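You operate a simulated robot arm through the tools that you are given. There is no shell and no other tool. Be economical: measure what you need, move in short steps, check, and stop when the job is done.

Carry out the task below with a simulated two-armed robot. There is one attempt and no reset: what you move stays moved.

Task
Pick up the clear jar with one hand, pass it to the other hand and put it on the shelf of the red cart. Set down upright: clear jar.

Only the result counts: the job must be done as asked and must still hold three seconds after the hand-in. Knocking over, shifting, dropping, spilling or breaking anything else fails it.

Robot
Two 6-joint arms with two-finger parallel grippers on one trunk, on a base that drives. Base frame: it is fixed to the floor where the robot stands at the start and does not move with it; the origin is under the middle of the robot, x ahead of it, y to its left, z up. Lengths are in m, angles in degrees, forces in N, time in s.
The left shoulder is at the start at [-0.107, 0.177, 0.71], the right one opposite. With the tool pointing down near the work surface each hand reaches from about 0.22 to 0.72 m from the robot's upright axis, wherever it stands, measured 20 degrees to its own side. Places, roughly: shelf of the red cart [-2.7, 1.1, 0.2]. Payload 1.57 kg a hand.
The tool frame of a hand sits at the grasp point between the pads (the TCP): z along the fingers, y along the line on which they close. The tips reach 0.03 m beyond it. Largest opening 0.08 m; finger width 0.017, thickness 0.012; the body of the gripper, 0.04 by 0.082 m, starts 0.08 m behind the TCP.
Orientation is that of the tool frame in the base frame, as [roll, pitch, yaw] about the fixed x, y, z axes, in that order (R = Rz(yaw) Ry(pitch) Rx(roll)). With the fingers straight down and closing along the base's y, the tool's x points along the base's -x, its y along +y and its z along -z.

Tools
- The arms move only by the tool play_rows. It takes "left_moves", "right_moves" or both (then of equal length, played together; a hand with none holds still); each is a list of rows, each a list of 7 numbers: the shift along the base's x, y, z in m, then the turn, a rotation vector about the base's x, y, z in degrees, then the opening, from 0 (shut) to 1 (fully open). In form: [[x, y, z, ax, ay, az, hand], ...]. A call has 1 to 10 rows; each row is the pose to reach, as a shift and turn from the pose commanded when the call began. Rows are played at 5 a second. More than 0.05 m and 8.6 degrees between two rows, or a gripper value outside its range, and nothing of the call is played. A pose out of reach is approached as far as the arm can. The call stops where the force on the tool passes 40 N (or 10 N more than at its start, if that is more) or the arm is blocked; 0.2 s more then pass. The fingers move at their own pace (about 0.072 m/s each) and stop on an object; they squeeze with about 25 N. The grip force told is the motor's: it shows also when the fingers shut on nothing. Time passes only in rows, and 0.2 s behind the last, so rows that repeat a pose let the fingers close. The reply holds the time, the measured pose of the TCP, the force on the tool along the base axes, the opening and the grip force, in the units named above and with some noise, with the torque about the TCP (base axes, N m) and any sound that the robot's microphone picked up, and new pictures: "views" is both (left out), scene, wrist or none (wrist: the cameras of the hands that moved).
- Cameras (640 x 400 px; columns grow to the right, rows downward): "scene" is now at [0.0536, 0.0118, 1.4263]; the picture's right is [0.15, -0.99, 0.00], its down [-0.84, -0.13, -0.52] and it looks along [0.52, 0.08, -0.85] (base axes); focal length 247 px, centre (320, 200). "left" rides on the left gripper at [0.072, 0.007, -0.122] in its tool frame; the picture's right is [-0.09, 1.00, 0.00], its down [-0.84, -0.08, -0.54] and it looks along [-0.54, -0.05, 0.84] (tool axes); focal length 238 px, centre (320, 200). "right" rides on the right gripper at [0.072, -0.007, -0.122] in its tool frame; the picture's right is [0.09, 1.00, 0.00], its down [-0.84, 0.08, -0.54] and it looks along [-0.54, 0.05, 0.84] (tool axes); focal length 238 px, centre (320, 200). There is no depth. A picture from a camera that has moved, and an enlarged one, comes with that camera's place and axes in the base frame and with its lens. The place of the scene camera against the robot may be out by one fixed shift of up to 0.025 m in any direction.
- slide_trunk(by): slides the trunk up (or, below 0, down) by that many m; the arms and the scene camera ride with it, the base frame stays. It gives what a move gives, with no picture.
- steer(legs): drives the robot by 1 to 6 legs, each [ahead, left, turn to the left] in m, m and degrees, along the robot's own axes; the way and the turn of a leg run together, so that a leg with both is an arc; at most 1.5 m and 180 degrees a leg. The arms and the cameras ride along, it lands a little off, and it stops where it bumps. It gives what a move gives, and a new picture of the scene camera.
- head_to(pan, tilt): turns the head with the scene camera to pan (to the left, within 143 degrees either way) and tilt (down, from -29 to 69), counted from straight ahead of the robot. It gives what a move gives, and a new picture of the scene camera.
- enlarge(camera, box): a new picture of the part [left, top, right, bottom] of that camera's present view, enlarged. It takes no simulated time.
- job_done(): hands the job in; it is judged then, once.

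Work in short steps. Places have to be worked out from the pictures, the camera data and where the tool is seen: move nearer, look again, correct. Check each grasp and each placing, and mend what went wrong. You have 120 turns and 260 pictures in all, those below and enlarged ones among them. Open the grippers and draw the arms clear of the work before you hand the job in, unless the task says otherwise; then end with one line.

The tools are called after "Request:" as name(argument=value, ...) on one line, values as JSON. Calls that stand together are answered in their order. play_rows: Moves the arms, as the interface text tells. Its arguments: {"type":"object","properties":{"left_moves":{"type":"array"},"right_moves":{"type":"array"},"views":{"type":"string","enum":["both","scene","wrist","none"]}},"required":[]} The other tools are called the same way: slide_trunk (by) slides the trunk up or down; steer (legs) drives the base; head_to (pan, tilt) turns the head that bears the scene camera; enlarge (camera, box) takes an enlarged picture of a part of a camera's view; job_done () hands the job in.

At the start:

```text
t: 0.0
left_tool_pos: [0.2734, 0.2194, 0.7383]
left_tcp_rot: [180.0, 0.1, 180.0]
left_ft_force: [-0.3, -0.6, -1.0]
left_moment: [0.0, 0.0, 0.01]
left_gripper_width: 0.0801
left_gripper_force: 0.0
right_tool_pos: [0.3492, -0.0012, 0.8259]
right_tcp_rot: [-179.9, 0.0, 179.9]
right_ft_force: [0.0, 0.2, 0.8]
right_moment: [-0.02, -0.02, -0.01]
right_gripper_width: 0.0802
right_gripper_force: 0.0
trunk travel left (down, up): [-0.15, 0.178]
robot x, y, heading: [0.004, -0.0044, -0.0]
head pan, tilt: [8.8, 58.6]
```

scene: 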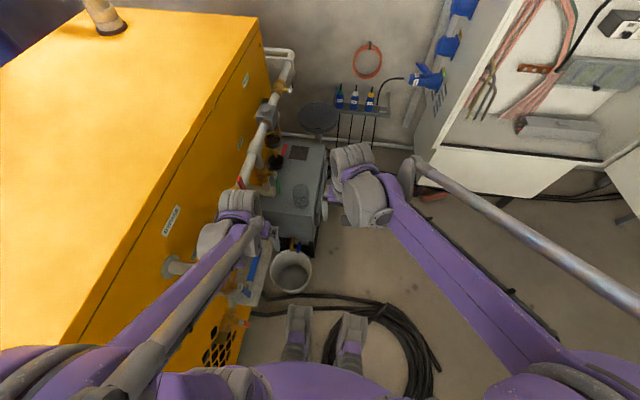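
right: 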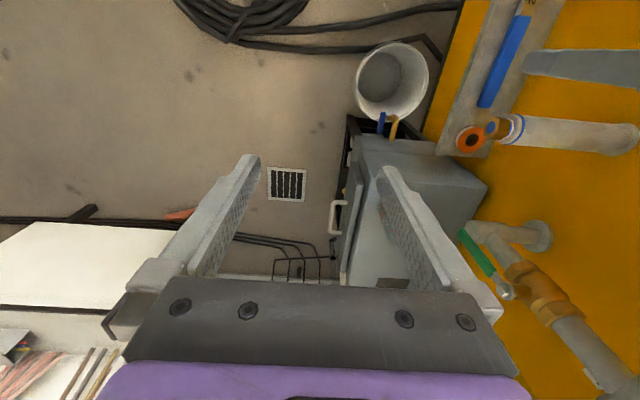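
left: 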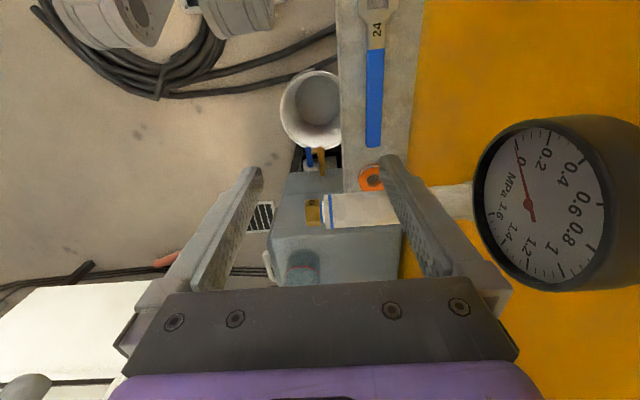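

The grey box ahead seems to carry a clear jar near scene pixel (300,195); I enlarge to check.

Request:
enlarge(camera="scene", box=[200, 100, 400, 300])

Request:
enlarge(camera="left", box=[220, 140, 480, 300])

```text
2.00 times, centred on (300, 200) of scene
camera zoom: at [0.0536, 0.0118, 1.4263], right [0.15, -0.99, 0.0], down [-0.84, -0.13, -0.52], along [0.52, 0.08, -0.85], focal length 494 px, centre (360, 200)
```

zoom: 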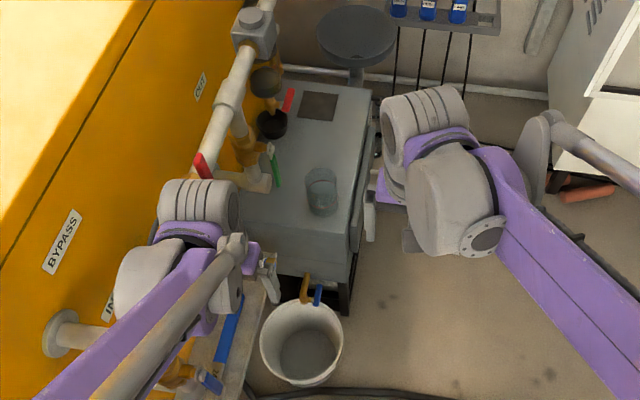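

```text
2.46 times, centred on (350, 220) of left
camera zoom: at [0.2003, 0.2257, 0.8589], right [0.09, 1.0, 0.0], down [0.84, -0.08, 0.54], along [0.54, -0.05, -0.84], focal length 587 px, centre (246, 151)
```

zoom: 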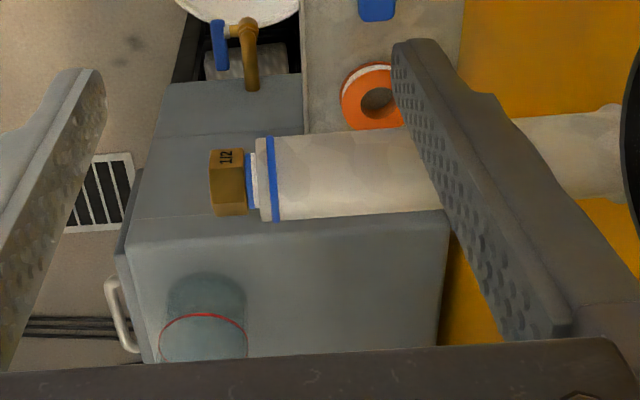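

I estimate the jar stands at about (0.54, 0.16, 0.55) on the grey box. Before choosing grips, I look back at the red cart.

Request:
head_to(pan=143, tilt=20)

```text
t: 2.2
left_tool_pos: [0.2726, 0.2201, 0.7376]
left_tcp_rot: [-180.0, 0.0, -179.9]
left_ft_force: [0.9, 0.6, 0.1]
left_moment: [0.03, 0.02, -0.01]
left_gripper_width: 0.0797
left_gripper_force: 0.0
right_tool_pos: [0.3498, -0.003, 0.8275]
right_tcp_rot: [-179.9, 0.1, -179.9]
right_ft_force: [-0.2, -0.5, -0.1]
right_moment: [-0.02, -0.02, 0.03]
right_gripper_width: 0.08
right_gripper_force: 0.1
trunk travel left (down, up): [-0.15, 0.178]
robot x, y, heading: [-0.002, -0.002, 0.2]
head pan, tilt: [143.0, 20.0]
camera scene: at [-0.0882, 0.0575, 1.4827], right [0.6, 0.8, 0.0], down [0.27, -0.21, -0.94], along [-0.75, 0.57, -0.34], focal length 247 px, centre (320, 200)
```

scene: 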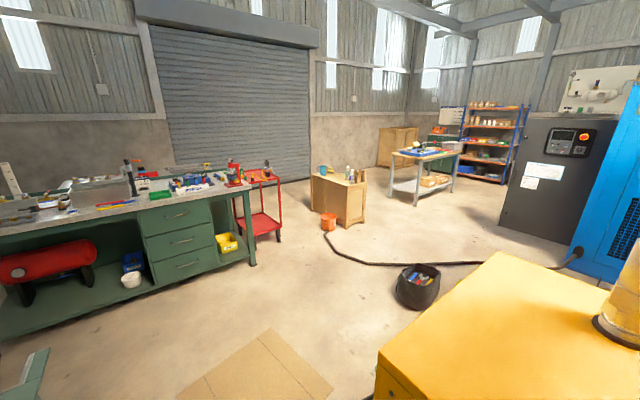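

Request:
enlarge(camera="scene", box=[180, 140, 380, 265])

```text
3.20 times, centred on (280, 202) of scene
camera zoom: at [-0.0882, 0.0575, 1.4827], right [0.6, 0.8, 0.0], down [0.27, -0.21, -0.94], along [-0.75, 0.57, -0.34], focal length 791 px, centre (448, 192)
```

zoom: 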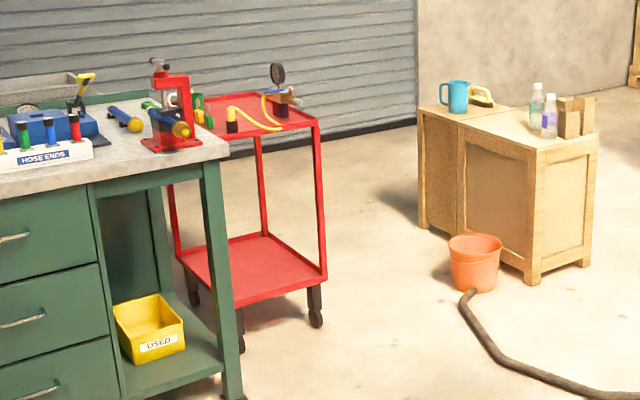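

The cart's lower shelf is empty with a top tray above, so the placing hand must come in from the side. I turn the head back to the jar and look more steeply.

Request:
head_to(pan=10, tilt=45)

Request:
enlarge(camera="right", box=[300, 140, 540, 300])

```text
t: 4.3
left_tool_pos: [0.2733, 0.2205, 0.7373]
left_tcp_rot: [180.0, 0.0, 180.0]
left_ft_force: [-0.5, -0.4, 0.0]
left_moment: [0.01, 0.02, -0.02]
left_gripper_width: 0.0796
left_gripper_force: 0.1
right_tool_pos: [0.3503, -0.0014, 0.826]
right_tcp_rot: [180.0, 0.1, -180.0]
right_ft_force: [0.4, 0.4, 0.0]
right_moment: [0.0, -0.02, 0.0]
right_gripper_width: 0.08
right_gripper_force: 0.0
trunk travel left (down, up): [-0.15, 0.178]
robot x, y, heading: [-0.0008, 0.0018, -0.1]
head pan, tilt: [10.0, 45.0]
camera scene: at [0.0663, 0.0156, 1.4441], right [0.17, -0.98, 0.0], down [-0.7, -0.12, -0.71], along [0.7, 0.12, -0.71], focal length 247 px, centre (320, 200)
```

scene: 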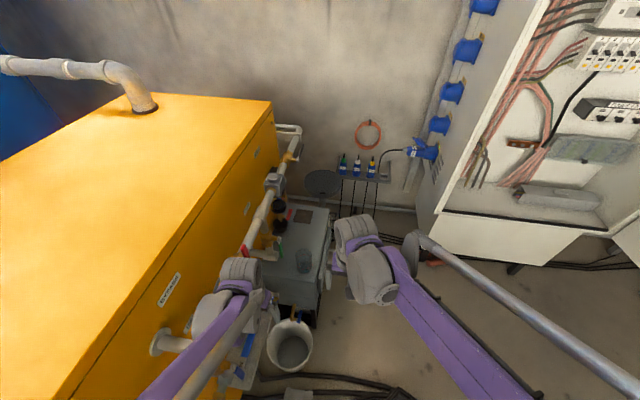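

```text
2.50 times, centred on (420, 220) of right
camera zoom: at [0.2781, -0.0086, 0.9482], right [-0.09, 1.0, 0.0], down [0.84, 0.08, 0.54], along [0.54, 0.05, -0.84], focal length 596 px, centre (70, 150)
```

zoom: 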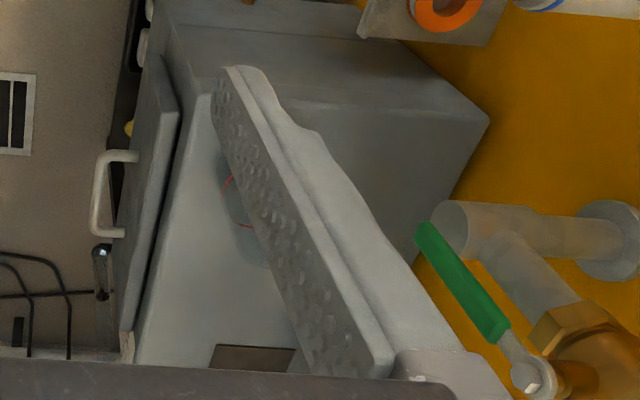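

The jar is near (0.56, 0.155, 0.53), slightly left of the right hand; a pipe end lies at about (0.33, 0.2, 0.67) under the left hand. I move the right hand over toward the jar, staying high, to look.

Request:
play_rows(right_moves=[[0.025, 0.035, 0, 0, 0, 0, 1], [0.05, 0.07, 0, 0, 0, 0, 1], [0.07, 0.1, 0, 0, 0, 0, 1], [0.09, 0.13, 0, 0, 0, 0, 1], [0.1, 0.145, 0, 0, 0, 0, 1]])

```text
t: 5.5
left_tool_pos: [0.2729, 0.2205, 0.7377]
left_tcp_rot: [179.9, 0.0, 179.9]
left_ft_force: [0.9, 0.0, -0.6]
left_moment: [0.04, -0.01, 0.03]
left_gripper_width: 0.08
left_gripper_force: 0.1
right_tool_pos: [0.45, 0.1418, 0.8262]
right_tcp_rot: [180.0, 0.0, 180.0]
right_ft_force: [0.7, -0.1, -0.1]
right_moment: [0.02, -0.02, -0.01]
right_gripper_width: 0.08
right_gripper_force: 0.0
trunk travel left (down, up): [-0.15, 0.178]
robot x, y, heading: [0.0033, 0.0004, 0.0]
head pan, tilt: [10.0, 45.0]
camera scene: at [0.0664, 0.0156, 1.4441], right [0.17, -0.98, 0.0], down [-0.7, -0.12, -0.71], along [0.7, 0.12, -0.71], focal length 247 px, centre (320, 200)
camera right: at [0.3777, 0.1351, 0.9479], right [-0.09, 1.0, 0.0], down [0.84, 0.08, 0.54], along [0.54, 0.05, -0.84], focal length 238 px, centre (320, 200)
```

scene: 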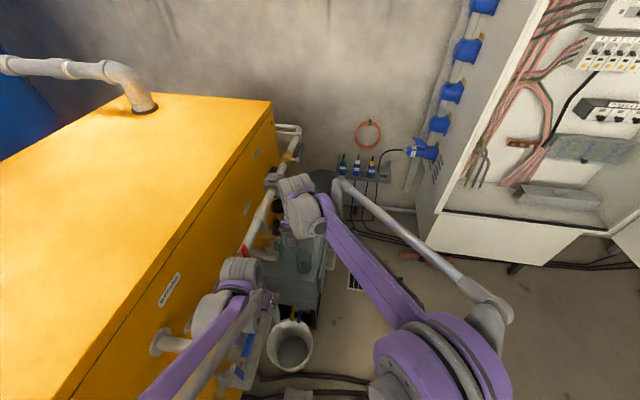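
right: 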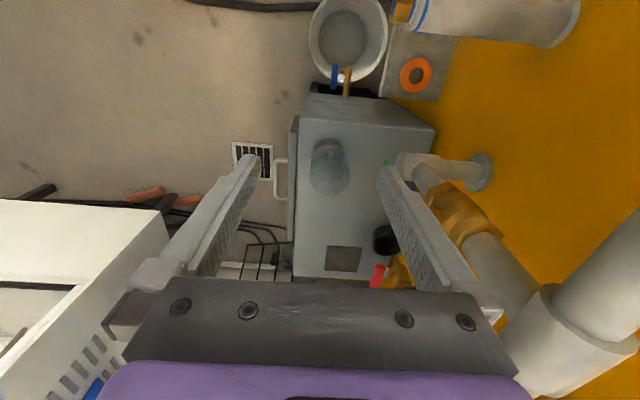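

Request:
enlarge(camera="right", box=[260, 80, 460, 280])

Request:
enlarge(camera="left", box=[240, 180, 400, 300])

Request:
enlarge(camera="scene", box=[240, 200, 360, 320])

```text
2.00 times, centred on (360, 180) of right
camera zoom: at [0.3777, 0.1351, 0.9479], right [-0.09, 1.0, 0.0], down [0.84, 0.08, 0.54], along [0.54, 0.05, -0.84], focal length 477 px, centre (240, 240)
```

zoom: 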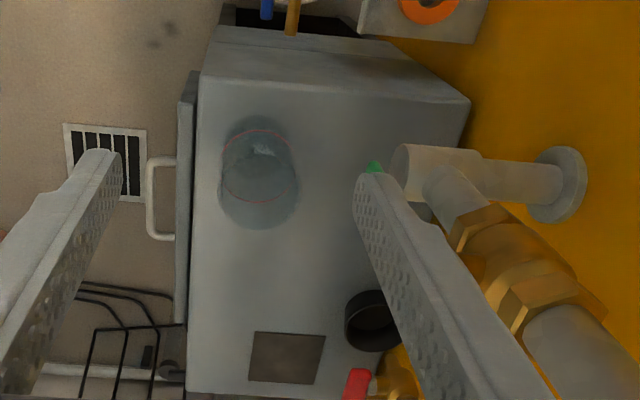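

```text
3.33 times, centred on (320, 240) of left
camera zoom: at [0.2004, 0.2258, 0.8589], right [0.09, 1.0, 0.0], down [0.84, -0.08, 0.54], along [0.54, -0.05, -0.84], focal length 794 px, centre (320, 67)
```

zoom: 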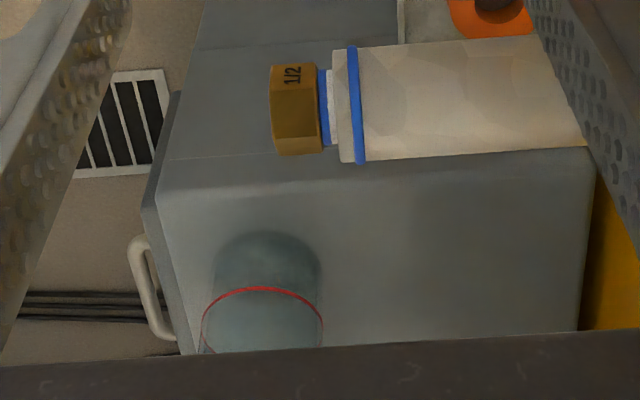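

```text
3.33 times, centred on (300, 260) of scene
camera zoom: at [0.0664, 0.0156, 1.4441], right [0.17, -0.98, 0.0], down [-0.7, -0.12, -0.71], along [0.7, 0.12, -0.71], focal length 824 px, centre (387, 0)
```

zoom: 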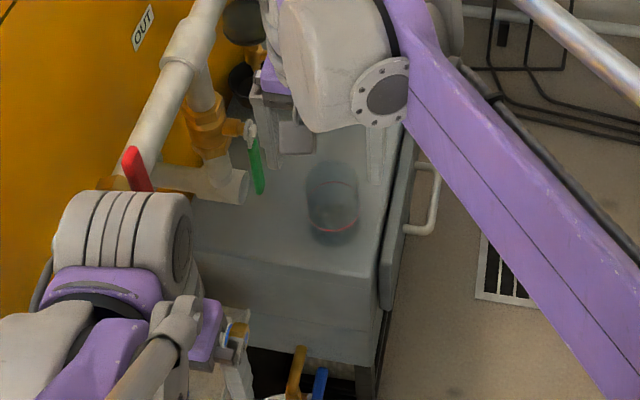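

The jar's base is about (0.54, 0.166, 0.543), some 0.08 tall and 0.064 across; a green valve handle is near (0.46–0.53, 0.21–0.23, 0.75). To stay clear of it I yaw the right hand 90° (closing along x), backing off in y.

Request:
play_rows(right_moves=[[0.0, -0.02, 0.01, 0, 0, 8, 1], [0.0, -0.04, 0.02, 0, 0, 16, 1], [0.01, -0.06, 0.02, 0, 0, 24, 1], [0.02, -0.06, 0.02, 0, 0, 32, 1], [0.03, -0.06, 0.02, 0, 0, 40, 1], [0.04, -0.06, 0.02, 0, 0, 48, 1], [0.05, -0.06, 0.02, 0, 0, 56, 1], [0.06, -0.06, 0.02, 0, 0, 64, 1], [0.07, -0.06, 0.02, 0, 0, 72, 1], [0.08, -0.06, 0.02, 0, 0, 80, 1]])

```text
t: 7.7
left_tool_pos: [0.2732, 0.2208, 0.7374]
left_tcp_rot: [-180.0, 0.1, -180.0]
left_ft_force: [0.7, -0.4, 0.8]
left_moment: [0.04, 0.04, 0.01]
left_gripper_width: 0.0801
left_gripper_force: 0.1
right_tool_pos: [0.5313, 0.0806, 0.8457]
right_tcp_rot: [-179.9, 0.0, -99.9]
right_ft_force: [0.5, 0.0, -0.3]
right_moment: [0.03, 0.0, 0.0]
right_gripper_width: 0.0798
right_gripper_force: 0.1
trunk travel left (down, up): [-0.15, 0.178]
robot x, y, heading: [0.0007, 0.0024, -0.0]
head pan, tilt: [10.0, 45.0]
camera scene: at [0.0665, 0.0155, 1.4441], right [0.17, -0.98, 0.0], down [-0.7, -0.12, -0.71], along [0.7, 0.12, -0.71], focal length 247 px, centre (320, 200)
camera right: at [0.5252, 0.0099, 0.9675], right [-1.0, 0.08, 0.0], down [0.07, 0.84, 0.54], along [0.04, 0.54, -0.84], focal length 238 px, centre (320, 200)
```

scene: 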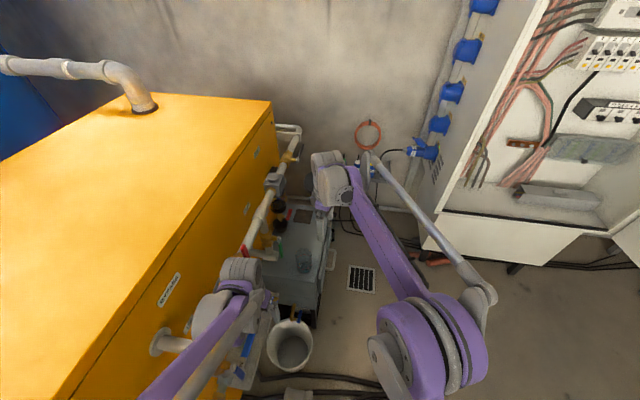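
right: 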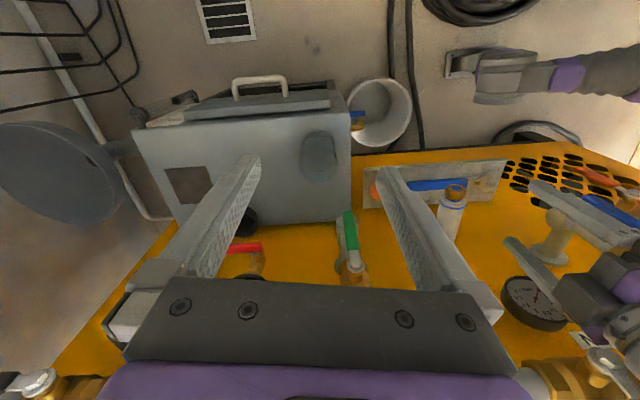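

The green handle hangs at about (0.50, 0.222, 0.69–0.79). I finish the yaw, lean the hand 20° away from it (fingers pointing slightly +y), and come above the jar.

Request:
play_rows(right_moves=[[0.003, 0.01, -0.02, 6.6, -0.6, 3.3, 1], [0.006, 0.03, -0.04, 13.3, -1.2, 6.6, 1], [0.009, 0.055, -0.06, 20, -1.75, 10, 1], [0.009, 0.085, -0.09, 20, -1.75, 10, 1], [0.009, 0.085, -0.11, 20, -1.75, 10, 1], [0.009, 0.085, -0.126, 20, -1.75, 10, 1]])

```text
t: 9.1
left_tool_pos: [0.2722, 0.2199, 0.7377]
left_tcp_rot: [180.0, 0.1, -180.0]
left_ft_force: [-0.3, -0.2, -0.4]
left_moment: [0.01, 0.0, 0.03]
left_gripper_width: 0.0798
left_gripper_force: 0.0
right_tool_pos: [0.5392, 0.1671, 0.7194]
right_tcp_rot: [180.0, 20.0, -89.8]
right_ft_force: [0.3, -0.6, -0.1]
right_moment: [-0.03, -0.01, 0.0]
right_gripper_width: 0.0799
right_gripper_force: 0.0
trunk travel left (down, up): [-0.15, 0.178]
robot x, y, heading: [0.0017, -0.0005, -0.1]
head pan, tilt: [10.0, 45.0]
camera scene: at [0.0664, 0.0157, 1.4441], right [0.17, -0.98, 0.0], down [-0.7, -0.12, -0.71], along [0.7, 0.12, -0.71], focal length 247 px, centre (320, 200)
camera right: at [0.5466, 0.0592, 0.8078], right [-1.0, -0.09, -0.03], down [-0.08, 0.6, 0.8], along [-0.05, 0.8, -0.6], focal length 238 px, centre (320, 200)
```

scene: 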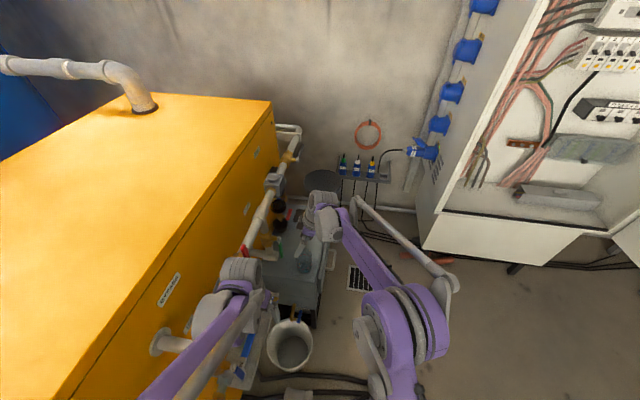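
right: 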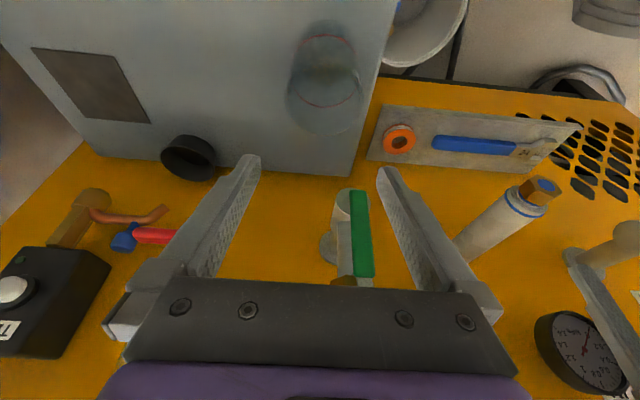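

The jar lies centred under the hand (within a few mm). I descend to z≈0.605 around its sides.

Request:
play_rows(right_moves=[[0, 0, -0.03, 0, 0, 0, 1], [0, 0, -0.06, 0, 0, 0, 1], [0, 0, -0.08, 0, 0, 0, 1], [0, 0, -0.1, 0, 0, 0, 1], [0, 0, -0.114, 0, 0, 0, 1]])

```text
t: 10.3
left_tool_pos: [0.2736, 0.22, 0.737]
left_tcp_rot: [-179.9, 0.0, 180.0]
left_ft_force: [0.2, 0.4, -0.3]
left_moment: [0.06, 0.02, 0.01]
left_gripper_width: 0.0798
left_gripper_force: 0.1
right_tool_pos: [0.5372, 0.1677, 0.6049]
right_tcp_rot: [-180.0, 20.0, -89.9]
right_ft_force: [0.5, -0.5, 0.0]
right_moment: [0.01, 0.0, -0.02]
right_gripper_width: 0.0797
right_gripper_force: 0.1
trunk travel left (down, up): [-0.15, 0.178]
robot x, y, heading: [-0.0014, -0.0004, -0.0]
head pan, tilt: [10.0, 45.0]
camera scene: at [0.0664, 0.0156, 1.4441], right [0.17, -0.98, 0.0], down [-0.7, -0.12, -0.71], along [0.7, 0.12, -0.71], focal length 247 px, centre (320, 200)
camera right: at [0.5448, 0.059, 0.6961], right [-1.0, -0.09, -0.03], down [-0.08, 0.6, 0.8], along [-0.05, 0.8, -0.6], focal length 238 px, centre (320, 200)
```

scene: 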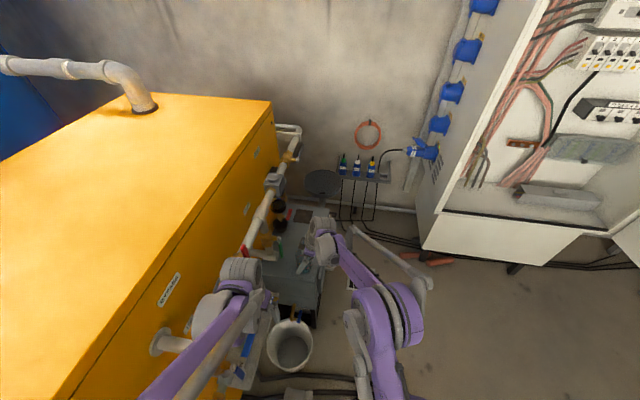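
right: 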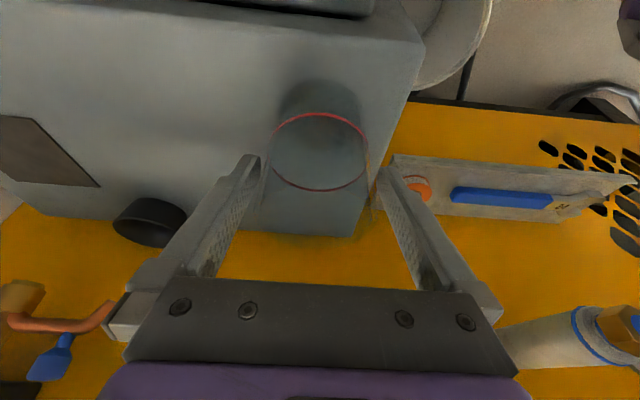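

I check that the jar is between the pads.

Request:
enlarge(camera="right", box=[220, 60, 420, 260])

```text
2.00 times, centred on (320, 160) of right
camera zoom: at [0.5448, 0.059, 0.6961], right [-1.0, -0.09, -0.03], down [-0.08, 0.6, 0.8], along [-0.05, 0.8, -0.6], focal length 477 px, centre (320, 280)
```

zoom: 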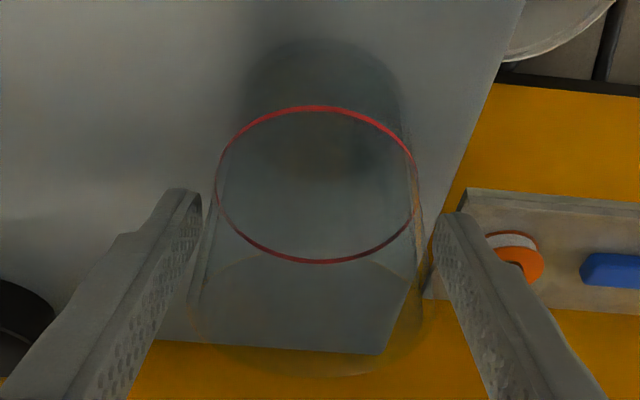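

The jar is centred between the pads. I close the fingers.

Request:
play_rows(right_moves=[[0, 0, 0, 0, 0, 0, 0.7], [0, 0, 0, 0, 0, 0, 0.5], [0, 0, 0, 0, 0, 0, 0.5], [0, 0, 0, 0, 0, 0, 0.4], [0, 0, 0, 0, 0, 0, 0.4]], views="wrist")

```text
t: 11.5
left_tool_pos: [0.2736, 0.2199, 0.7378]
left_tcp_rot: [180.0, -0.1, 180.0]
left_ft_force: [0.4, 0.9, 0.5]
left_moment: [0.0, 0.0, -0.01]
left_gripper_width: 0.0804
left_gripper_force: 0.1
right_tool_pos: [0.5385, 0.1683, 0.6069]
right_tcp_rot: [180.0, 20.0, -89.9]
right_ft_force: [0.9, 1.0, 0.6]
right_moment: [-0.01, 0.0, 0.0]
right_gripper_width: 0.0606
right_gripper_force: 25.0
trunk travel left (down, up): [-0.15, 0.178]
robot x, y, heading: [0.0007, -0.0046, -0.1]
head pan, tilt: [10.0, 45.0]
camera right: at [0.5448, 0.0591, 0.6964], right [-1.0, -0.09, -0.03], down [-0.08, 0.6, 0.8], along [-0.05, 0.8, -0.6], focal length 238 px, centre (320, 200)
```

right: 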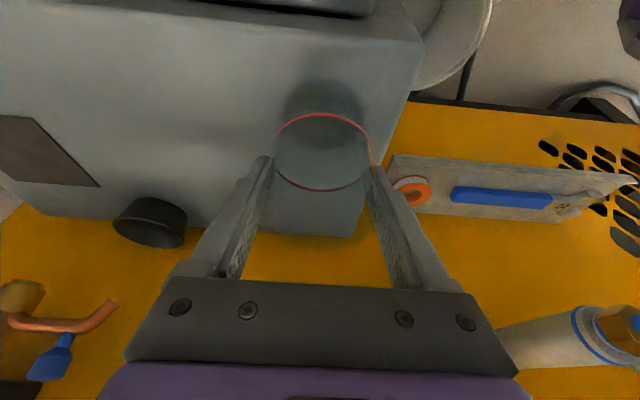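

Held at 60.6 mm with 25 N. I lift straight up and then draw it away from the pipes.

Request:
play_rows(right_moves=[[0, 0, 0.01, 0, 0, 0, 0.3], [0, 0, 0.04, 0, 0, 0, 0.3], [0, -0.01, 0.08, 0, 0, 0, 0.3], [0, -0.03, 0.12, 0, 0, 0, 0.3], [0, -0.06, 0.16, 0, 0, 0, 0.3], [-0.01, -0.1, 0.19, 0, 0, 0, 0.3], [-0.03, -0.14, 0.22, 0, 0, 0, 0.3]])

```text
refused: row 6 steps farther than a row can; nothing moved
```

Row 6 is a touch too long; I trim it.

Request:
play_rows(right_moves=[[0, 0, 0.01, 0, 0, 0, 0.3], [0, 0, 0.04, 0, 0, 0, 0.3], [0, -0.01, 0.08, 0, 0, 0, 0.3], [0, -0.03, 0.12, 0, 0, 0, 0.3], [0, -0.06, 0.15, 0, 0, 0, 0.3], [-0.01, -0.09, 0.18, 0, 0, 0, 0.3], [-0.02, -0.12, 0.21, 0, 0, 0, 0.3], [-0.03, -0.14, 0.22, 0, 0, 0, 0.3]])

```text
t: 13.3
left_tool_pos: [0.2732, 0.2204, 0.7377]
left_tcp_rot: [-180.0, 0.0, 179.9]
left_ft_force: [0.2, 1.3, 0.4]
left_moment: [0.01, 0.0, 0.01]
left_gripper_width: 0.08
left_gripper_force: 0.2
right_tool_pos: [0.5084, 0.0273, 0.8252]
right_tcp_rot: [180.0, 20.1, -89.9]
right_ft_force: [0.6, -0.1, -0.8]
right_moment: [-0.03, 0.01, 0.04]
right_gripper_width: 0.0601
right_gripper_force: 24.7
trunk travel left (down, up): [-0.15, 0.178]
robot x, y, heading: [-0.0045, 0.0002, 0.1]
head pan, tilt: [10.0, 45.0]
camera scene: at [0.066, 0.0153, 1.4441], right [0.17, -0.98, 0.0], down [-0.7, -0.12, -0.71], along [0.7, 0.12, -0.71], focal length 247 px, centre (320, 200)
camera right: at [0.5142, -0.0815, 0.9149], right [-1.0, -0.09, -0.03], down [-0.08, 0.6, 0.8], along [-0.05, 0.8, -0.6], focal length 238 px, centre (320, 200)
```

scene: 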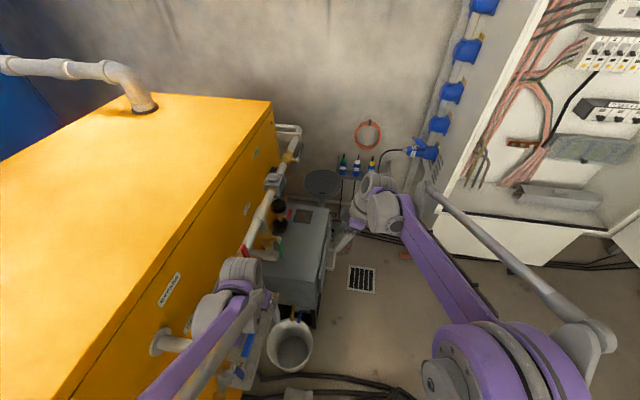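
right: 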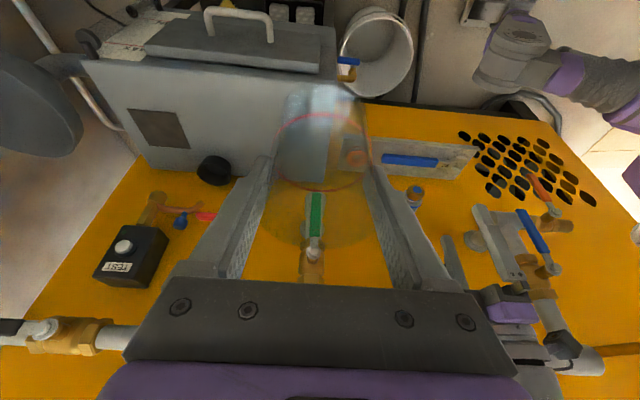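

The jar is held upright-fixed in the right hand. I raise the left hand clear of the pipes and bring the right hand nearer the body, then look behind for room.

Request:
play_rows(left_moves=[[0, 0, 0.04, 0, 0, 0, 1], [0, 0, 0.08, 0, 0, 0, 1], [0, 0, 0.12, 0, 0, 0, 1], [0, 0, 0.15, 0, 0, 0, 1]], right_moves=[[-0.03, -0.02, 0.01, 0, 0, 0, 0.3], [-0.06, -0.05, 0.02, 0, 0, 0, 0.3], [-0.09, -0.08, 0.02, 0, 0, 0, 0.3], [-0.12, -0.1, 0.02, 0, 0, 0, 0.3]], views="scene")

Request:
head_to(pan=-130, tilt=35)

Request:
head_to(pan=140, tilt=40)

```text
t: 13.7
left_tool_pos: [0.2683, 0.2133, 0.7557]
left_tcp_rot: [-179.2, -0.2, 179.5]
left_ft_force: [0.0, 0.2, 0.1]
left_moment: [-0.01, -0.04, 0.0]
left_gripper_width: 0.08
left_gripper_force: 0.0
right_tool_pos: [0.4905, 0.0146, 0.832]
right_tcp_rot: [-179.9, 20.0, -90.0]
right_ft_force: [0.7, 0.2, -0.5]
right_moment: [0.03, 0.0, -0.03]
right_gripper_width: 0.0605
right_gripper_force: 24.6
trunk travel left (down, up): [-0.15, 0.178]
robot x, y, heading: [-0.0017, -0.0005, -0.2]
head pan, tilt: [10.0, 45.0]
stopped in row 1 (left hand): the force on the tool passed its limit at 201 N (the readings are from after the stop); the commanded pose is now the measured one
camera scene: at [0.0648, 0.0144, 1.4444], right [0.17, -0.98, 0.0], down [-0.7, -0.12, -0.71], along [0.7, 0.12, -0.71], focal length 247 px, centre (320, 200)
```

scene: 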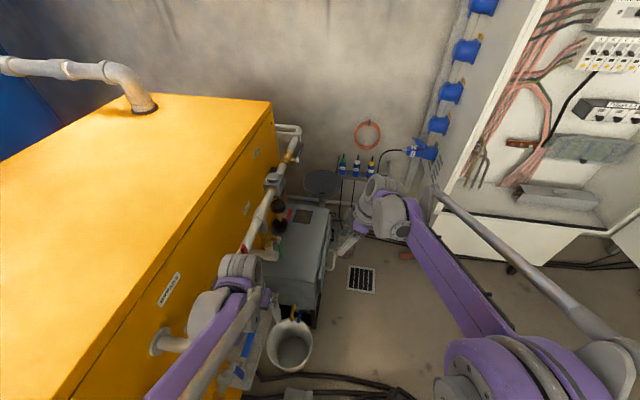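

```text
t: 15.9
left_tool_pos: [0.2695, 0.2132, 0.7548]
left_tcp_rot: [-179.1, -0.1, 179.6]
left_ft_force: [0.0, 0.3, -0.5]
left_moment: [0.02, 0.02, 0.0]
left_gripper_width: 0.08
left_gripper_force: 0.0
right_tool_pos: [0.4929, 0.0177, 0.8315]
right_tcp_rot: [-180.0, 20.0, -89.9]
right_ft_force: [-0.7, -0.5, -0.3]
right_moment: [0.01, 0.04, -0.01]
right_gripper_width: 0.0605
right_gripper_force: 25.1
trunk travel left (down, up): [-0.15, 0.178]
robot x, y, heading: [-0.0029, -0.0007, -0.1]
head pan, tilt: [-130.0, 35.0]
camera scene: at [-0.0705, -0.0663, 1.4589], right [-0.77, 0.64, 0.0], down [0.37, 0.44, -0.82], along [-0.53, -0.63, -0.57], focal length 247 px, centre (320, 200)
```

scene: 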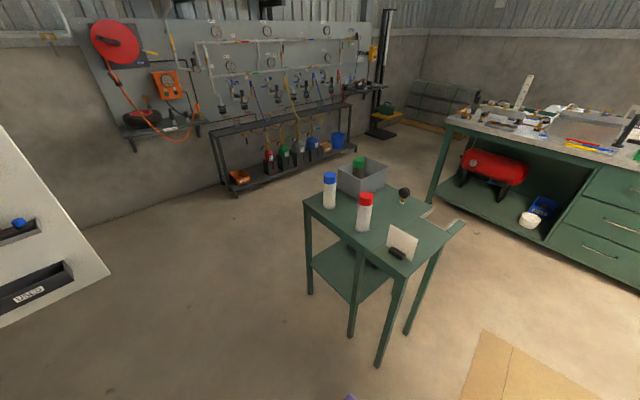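

```text
t: 19.6
left_tool_pos: [0.2696, 0.213, 0.7559]
left_tcp_rot: [-179.2, -0.1, 179.6]
left_ft_force: [0.5, 1.0, 0.7]
left_moment: [0.05, -0.02, -0.01]
left_gripper_width: 0.08
left_gripper_force: 0.2
right_tool_pos: [0.4916, 0.0163, 0.832]
right_tcp_rot: [-180.0, 20.0, -89.9]
right_ft_force: [-0.1, 0.3, -0.8]
right_moment: [-0.01, 0.01, 0.02]
right_gripper_width: 0.0608
right_gripper_force: 24.7
trunk travel left (down, up): [-0.15, 0.178]
robot x, y, heading: [0.0037, 0.0002, -0.2]
head pan, tilt: [140.0, 40.0]
camera scene: at [-0.0789, 0.0559, 1.4514], right [0.64, 0.77, 0.0], down [0.49, -0.41, -0.77], along [-0.59, 0.49, -0.64], focal length 247 px, centre (320, 200)
```

scene: 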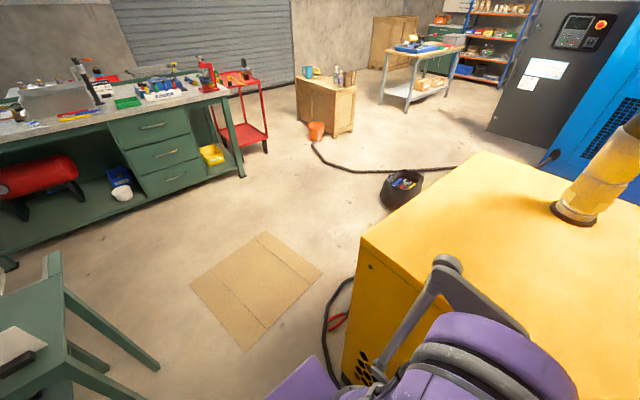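

The left hand bumped something (likely the gauge) on rising. I look at its camera before moving it further.

Request:
enlarge(camera="left", box=[0, 0, 640, 400])

Request:
head_to(pan=30, tilt=69)

Request:
enlarge(camera="right", box=[0, 0, 640, 400])

```text
1.00 times, centred on (320, 200) of left (not enlarged: the box is as wide or as high as the picture)
camera zoom: at [0.1976, 0.2212, 0.8768], right [0.1, 0.99, -0.02], down [0.84, -0.07, 0.54], along [0.54, -0.07, -0.84], focal length 238 px, centre (320, 200)
```

zoom: 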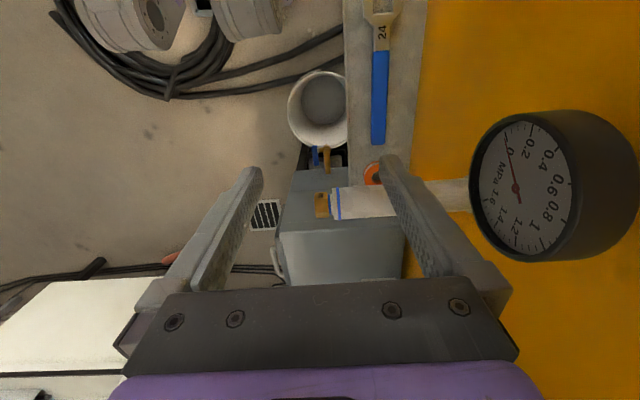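

```text
t: 21.5
left_tool_pos: [0.2687, 0.213, 0.7553]
left_tcp_rot: [-179.0, -0.1, 179.6]
left_ft_force: [0.6, -0.3, 0.8]
left_moment: [-0.01, -0.01, 0.01]
left_gripper_width: 0.0803
left_gripper_force: 0.0
right_tool_pos: [0.4922, 0.0164, 0.8313]
right_tcp_rot: [-180.0, 20.0, -90.0]
right_ft_force: [0.6, 0.6, -1.5]
right_moment: [0.0, 0.02, 0.0]
right_gripper_width: 0.0603
right_gripper_force: 25.2
trunk travel left (down, up): [-0.15, 0.178]
robot x, y, heading: [0.0005, -0.0011, -0.1]
head pan, tilt: [30.0, 68.8]
camera scene: at [0.0346, 0.0291, 1.4152], right [0.5, -0.87, 0.0], down [-0.81, -0.47, -0.36], along [0.31, 0.18, -0.93], focal length 247 px, centre (320, 200)
```

scene: 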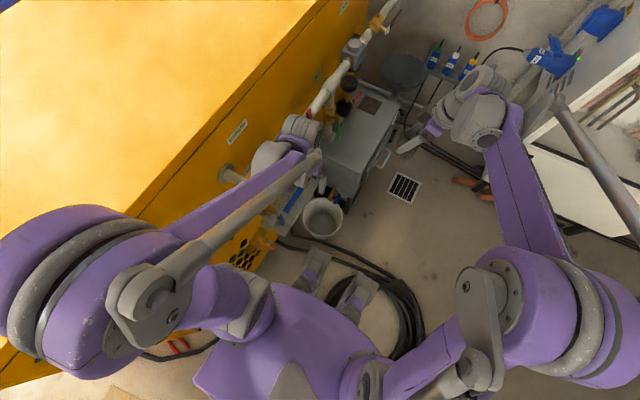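

```text
1.00 times, centred on (320, 200) of right (not enlarged: the box is as wide or as high as the picture)
camera zoom: at [0.4985, -0.0932, 0.9212], right [-1.0, -0.09, -0.03], down [-0.08, 0.6, 0.8], along [-0.05, 0.79, -0.6], focal length 238 px, centre (320, 200)
```

zoom: 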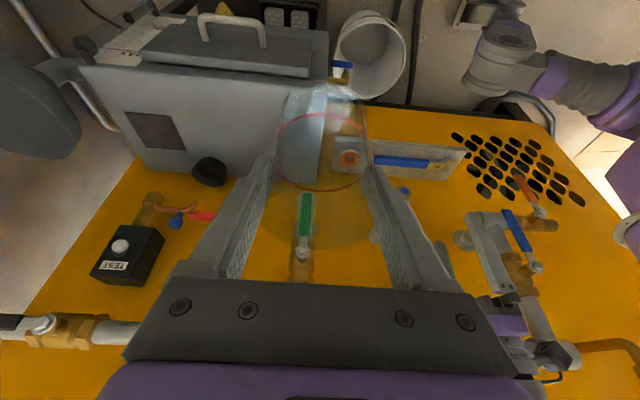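

I zoom on the left gripper's surroundings in the scene and right cameras.

Request:
enlarge(camera="scene", box=[210, 90, 370, 250])

Request:
enlarge(camera="right", box=[420, 180, 640, 400])

```text
2.50 times, centred on (290, 170) of scene
camera zoom: at [0.0346, 0.0291, 1.4152], right [0.5, -0.87, 0.0], down [-0.81, -0.47, -0.36], along [0.31, 0.18, -0.93], focal length 618 px, centre (395, 275)
```

zoom: 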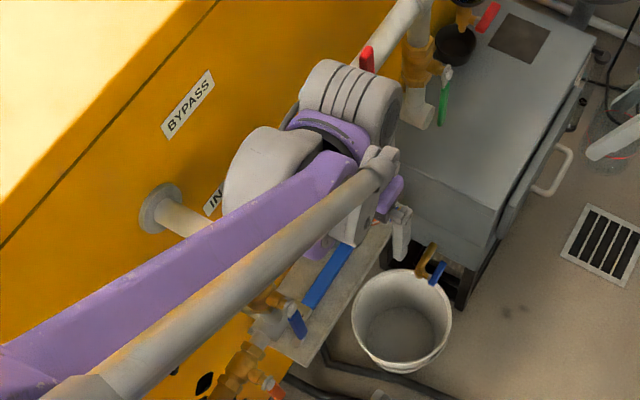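

```text
1.82 times, centred on (530, 290) of right
camera zoom: at [0.4985, -0.0932, 0.9212], right [-1.0, -0.09, -0.03], down [-0.08, 0.6, 0.8], along [-0.05, 0.79, -0.6], focal length 433 px, centre (-62, 36)
```

zoom: 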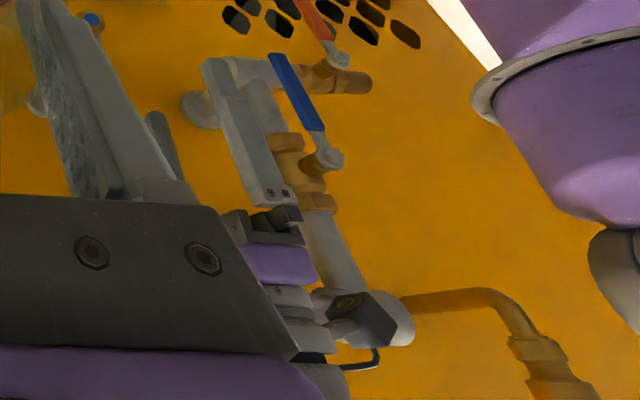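

Nothing lies above the left hand, so contact was on its +y side. I move it gently in −y first, then slowly up.

Request:
play_rows(left_moves=[[0, -0.015, 0, 0, 0, 0, 1], [0, -0.03, 0, 0, 0, 0, 1], [0, -0.045, 0.0, 0, 0, 0, 1], [0, -0.06, 0.01, 0, 0, 0, 1]], views="both")

```text
t: 22.5
left_tool_pos: [0.2698, 0.151, 0.7661]
left_tcp_rot: [-179.2, -0.1, 179.5]
left_ft_force: [-0.3, -0.8, 0.9]
left_moment: [0.0, 0.01, -0.01]
left_gripper_width: 0.0799
left_gripper_force: 0.2
right_tool_pos: [0.4917, 0.0161, 0.8319]
right_tcp_rot: [-179.9, 20.0, -90.0]
right_ft_force: [0.2, 0.9, -1.6]
right_moment: [0.01, -0.03, -0.01]
right_gripper_width: 0.0604
right_gripper_force: 25.3
trunk travel left (down, up): [-0.15, 0.178]
robot x, y, heading: [0.0013, 0.0036, 0.1]
head pan, tilt: [30.0, 68.8]
camera scene: at [0.0344, 0.0289, 1.4152], right [0.5, -0.87, 0.0], down [-0.81, -0.47, -0.36], along [0.31, 0.18, -0.93], focal length 247 px, centre (320, 200)
camera left: at [0.1976, 0.1596, 0.8878], right [0.1, 0.99, -0.01], down [0.84, -0.08, 0.54], along [0.54, -0.07, -0.84], focal length 238 px, centre (320, 200)
```

scene: 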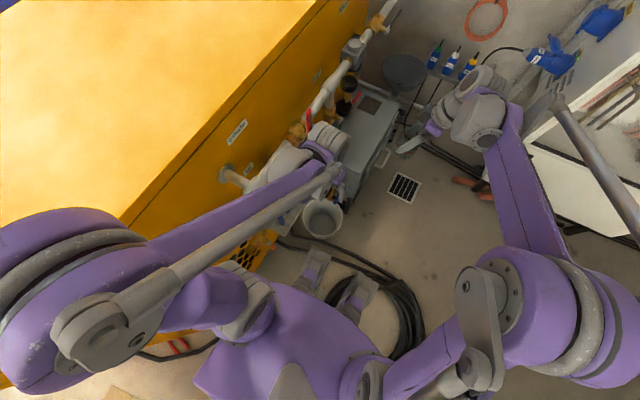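
left: 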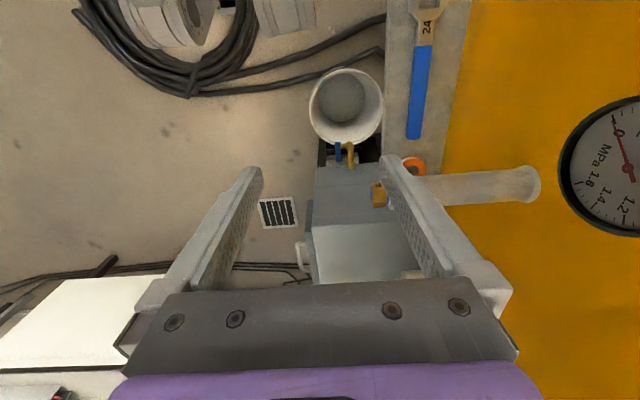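

The left elbow lies close to the yellow machine's top edge, so lifting the arm there is risky. I slide the base a little to the right, away from the machine, then back up a bit.

Request:
steer(legs=[[0, -0.1, 0], [-0.2, 0, 0]])

```text
t: 25.3
left_tool_pos: [0.0711, 0.0516, 0.766]
left_tcp_rot: [-179.0, 0.0, 179.9]
left_ft_force: [-0.1, -0.2, -0.2]
left_moment: [-0.02, -0.03, -0.03]
left_gripper_width: 0.0802
left_gripper_force: 0.1
right_tool_pos: [0.2931, -0.0826, 0.8306]
right_tcp_rot: [-179.9, 19.9, -89.7]
right_ft_force: [-0.6, 0.2, -0.9]
right_moment: [0.01, -0.04, 0.0]
right_gripper_width: 0.0602
right_gripper_force: 25.2
trunk travel left (down, up): [-0.15, 0.178]
robot x, y, heading: [-0.1978, -0.0986, 0.4]
head pan, tilt: [30.0, 68.8]
camera scene: at [-0.1648, -0.0722, 1.4152], right [0.5, -0.86, 0.0], down [-0.81, -0.47, -0.36], along [0.31, 0.18, -0.93], focal length 247 px, centre (320, 200)
```

scene: 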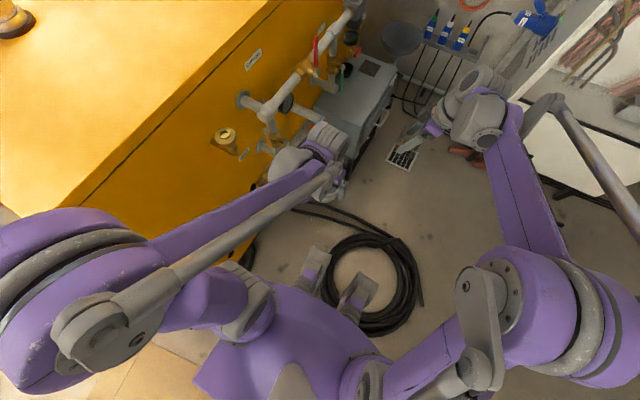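

The hand is free and the jar is secure. I drive slowly between the machine corner (about −0.3, 0.39) and the green table (about −0.68, −0.3) to the open floor.

Request:
steer(legs=[[-0.12, 0.02, 0], [-0.15, 0.13, 0]])

Request:
head_to(pan=-120, tilt=50)

Request:
head_to(pan=120, tilt=50)

```text
t: 27.9
left_tool_pos: [-0.1987, 0.2007, 0.7648]
left_tcp_rot: [-179.1, -0.1, 179.8]
left_ft_force: [0.3, 0.7, -0.8]
left_moment: [-0.04, 0.0, -0.03]
left_gripper_width: 0.0799
left_gripper_force: 0.1
right_tool_pos: [0.0242, 0.0653, 0.8317]
right_tcp_rot: [-179.9, 20.0, -89.8]
right_ft_force: [-0.1, -0.4, -1.3]
right_moment: [0.0, -0.07, 0.01]
right_gripper_width: 0.0606
right_gripper_force: 25.0
trunk travel left (down, up): [-0.15, 0.178]
robot x, y, heading: [-0.4693, 0.0496, -0.2]
head pan, tilt: [30.0, 68.8]
camera scene: at [-0.4336, 0.0776, 1.4152], right [0.5, -0.87, 0.0], down [-0.81, -0.47, -0.36], along [0.31, 0.18, -0.93], focal length 247 px, centre (320, 200)
```

scene: 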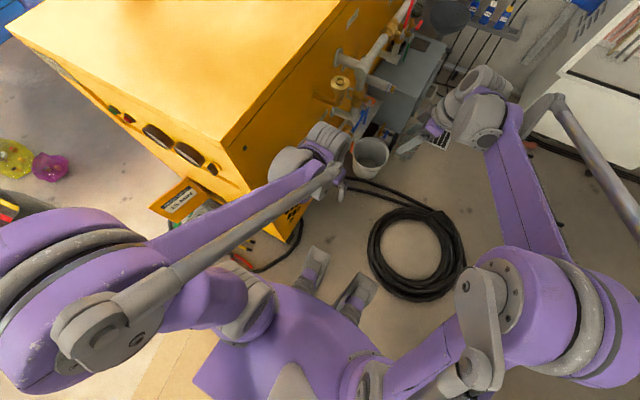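

```text
t: 30.2
left_tool_pos: [-0.1981, 0.2006, 0.7664]
left_tcp_rot: [-179.2, 0.0, 179.7]
left_ft_force: [0.3, -0.2, 0.5]
left_moment: [-0.02, 0.02, -0.02]
left_gripper_width: 0.0799
left_gripper_force: 0.0
right_tool_pos: [0.0245, 0.0645, 0.8313]
right_tcp_rot: [180.0, 20.0, -89.8]
right_ft_force: [0.6, -0.2, -0.6]
right_moment: [-0.02, -0.02, 0.03]
right_gripper_width: 0.0603
right_gripper_force: 25.0
trunk travel left (down, up): [-0.15, 0.178]
robot x, y, heading: [-0.4685, 0.0515, -0.2]
head pan, tilt: [-120.0, 50.0]
camera scene: at [-0.52, -0.0176, 1.4372], right [-0.87, 0.5, 0.0], down [0.38, 0.66, -0.64], along [-0.32, -0.56, -0.77], focal length 247 px, centre (320, 200)
```

scene: 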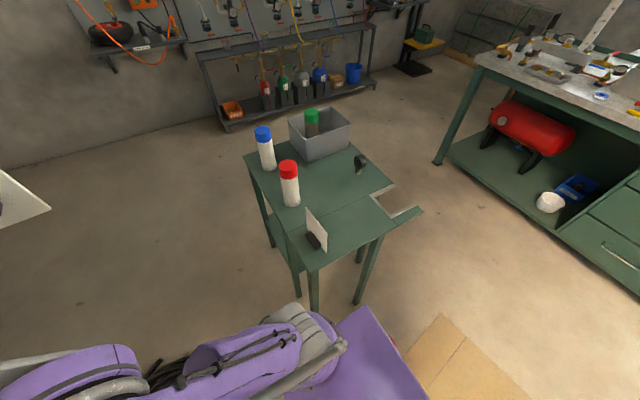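

```text
t: 33.6
left_tool_pos: [-0.1979, 0.201, 0.7662]
left_tcp_rot: [-179.1, -0.1, 179.7]
left_ft_force: [-0.3, 0.1, -0.4]
left_moment: [0.03, 0.0, 0.0]
left_gripper_width: 0.0803
left_gripper_force: 0.1
right_tool_pos: [0.0238, 0.0648, 0.8317]
right_tcp_rot: [179.9, 20.0, -89.8]
right_ft_force: [-0.2, -0.6, -0.7]
right_moment: [0.0, 0.04, -0.04]
right_gripper_width: 0.0603
right_gripper_force: 25.1
trunk travel left (down, up): [-0.15, 0.178]
robot x, y, heading: [-0.4659, 0.0454, 0.0]
head pan, tilt: [120.0, 50.0]
camera scene: at [-0.5201, 0.1158, 1.4372], right [0.87, 0.5, 0.0], down [0.38, -0.66, -0.64], along [-0.32, 0.56, -0.77], focal length 247 px, centre (320, 200)
```

scene: 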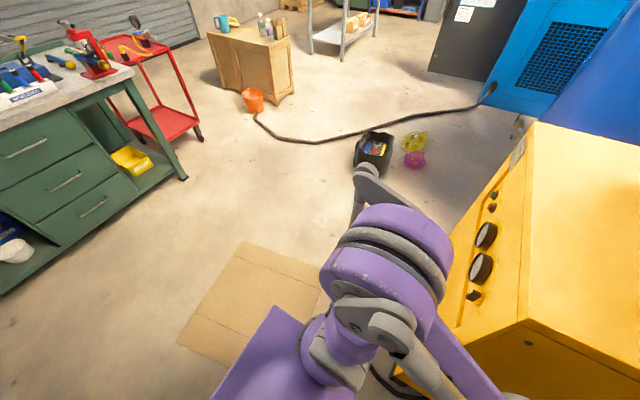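

The way is clear. I drive on to the open floor.

Request:
steer(legs=[[-0.35, 0.2, 0], [-0.4, 0.25, 0]])

```text
t: 38.5
left_tool_pos: [-0.9533, 0.6459, 0.7661]
left_tcp_rot: [-179.1, -0.1, -179.1]
left_ft_force: [-0.2, -0.6, -0.3]
left_moment: [0.0, 0.02, 0.02]
left_gripper_width: 0.0803
left_gripper_force: 0.0
right_tool_pos: [-0.7293, 0.5141, 0.8308]
right_tcp_rot: [-179.9, 20.0, -88.7]
right_ft_force: [-0.4, 0.6, -0.5]
right_moment: [0.03, -0.02, 0.02]
right_gripper_width: 0.0604
right_gripper_force: 25.4
trunk travel left (down, up): [-0.15, 0.178]
robot x, y, heading: [-1.2229, 0.488, 1.1]
head pan, tilt: [120.0, 50.0]
camera scene: at [-1.274, 0.5547, 1.4371], right [0.86, 0.52, 0.0], down [0.4, -0.66, -0.64], along [-0.33, 0.55, -0.77], focal length 247 px, centre (320, 200)
```

scene: 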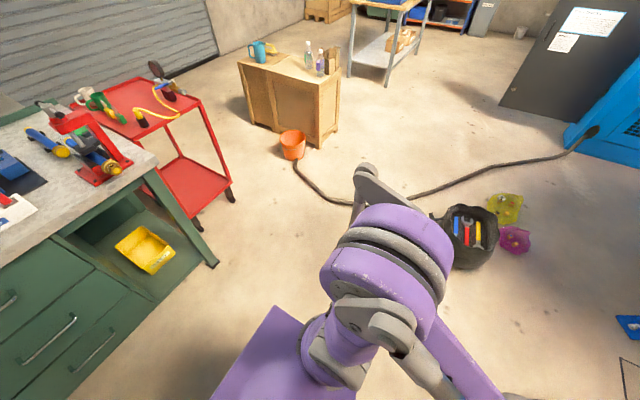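

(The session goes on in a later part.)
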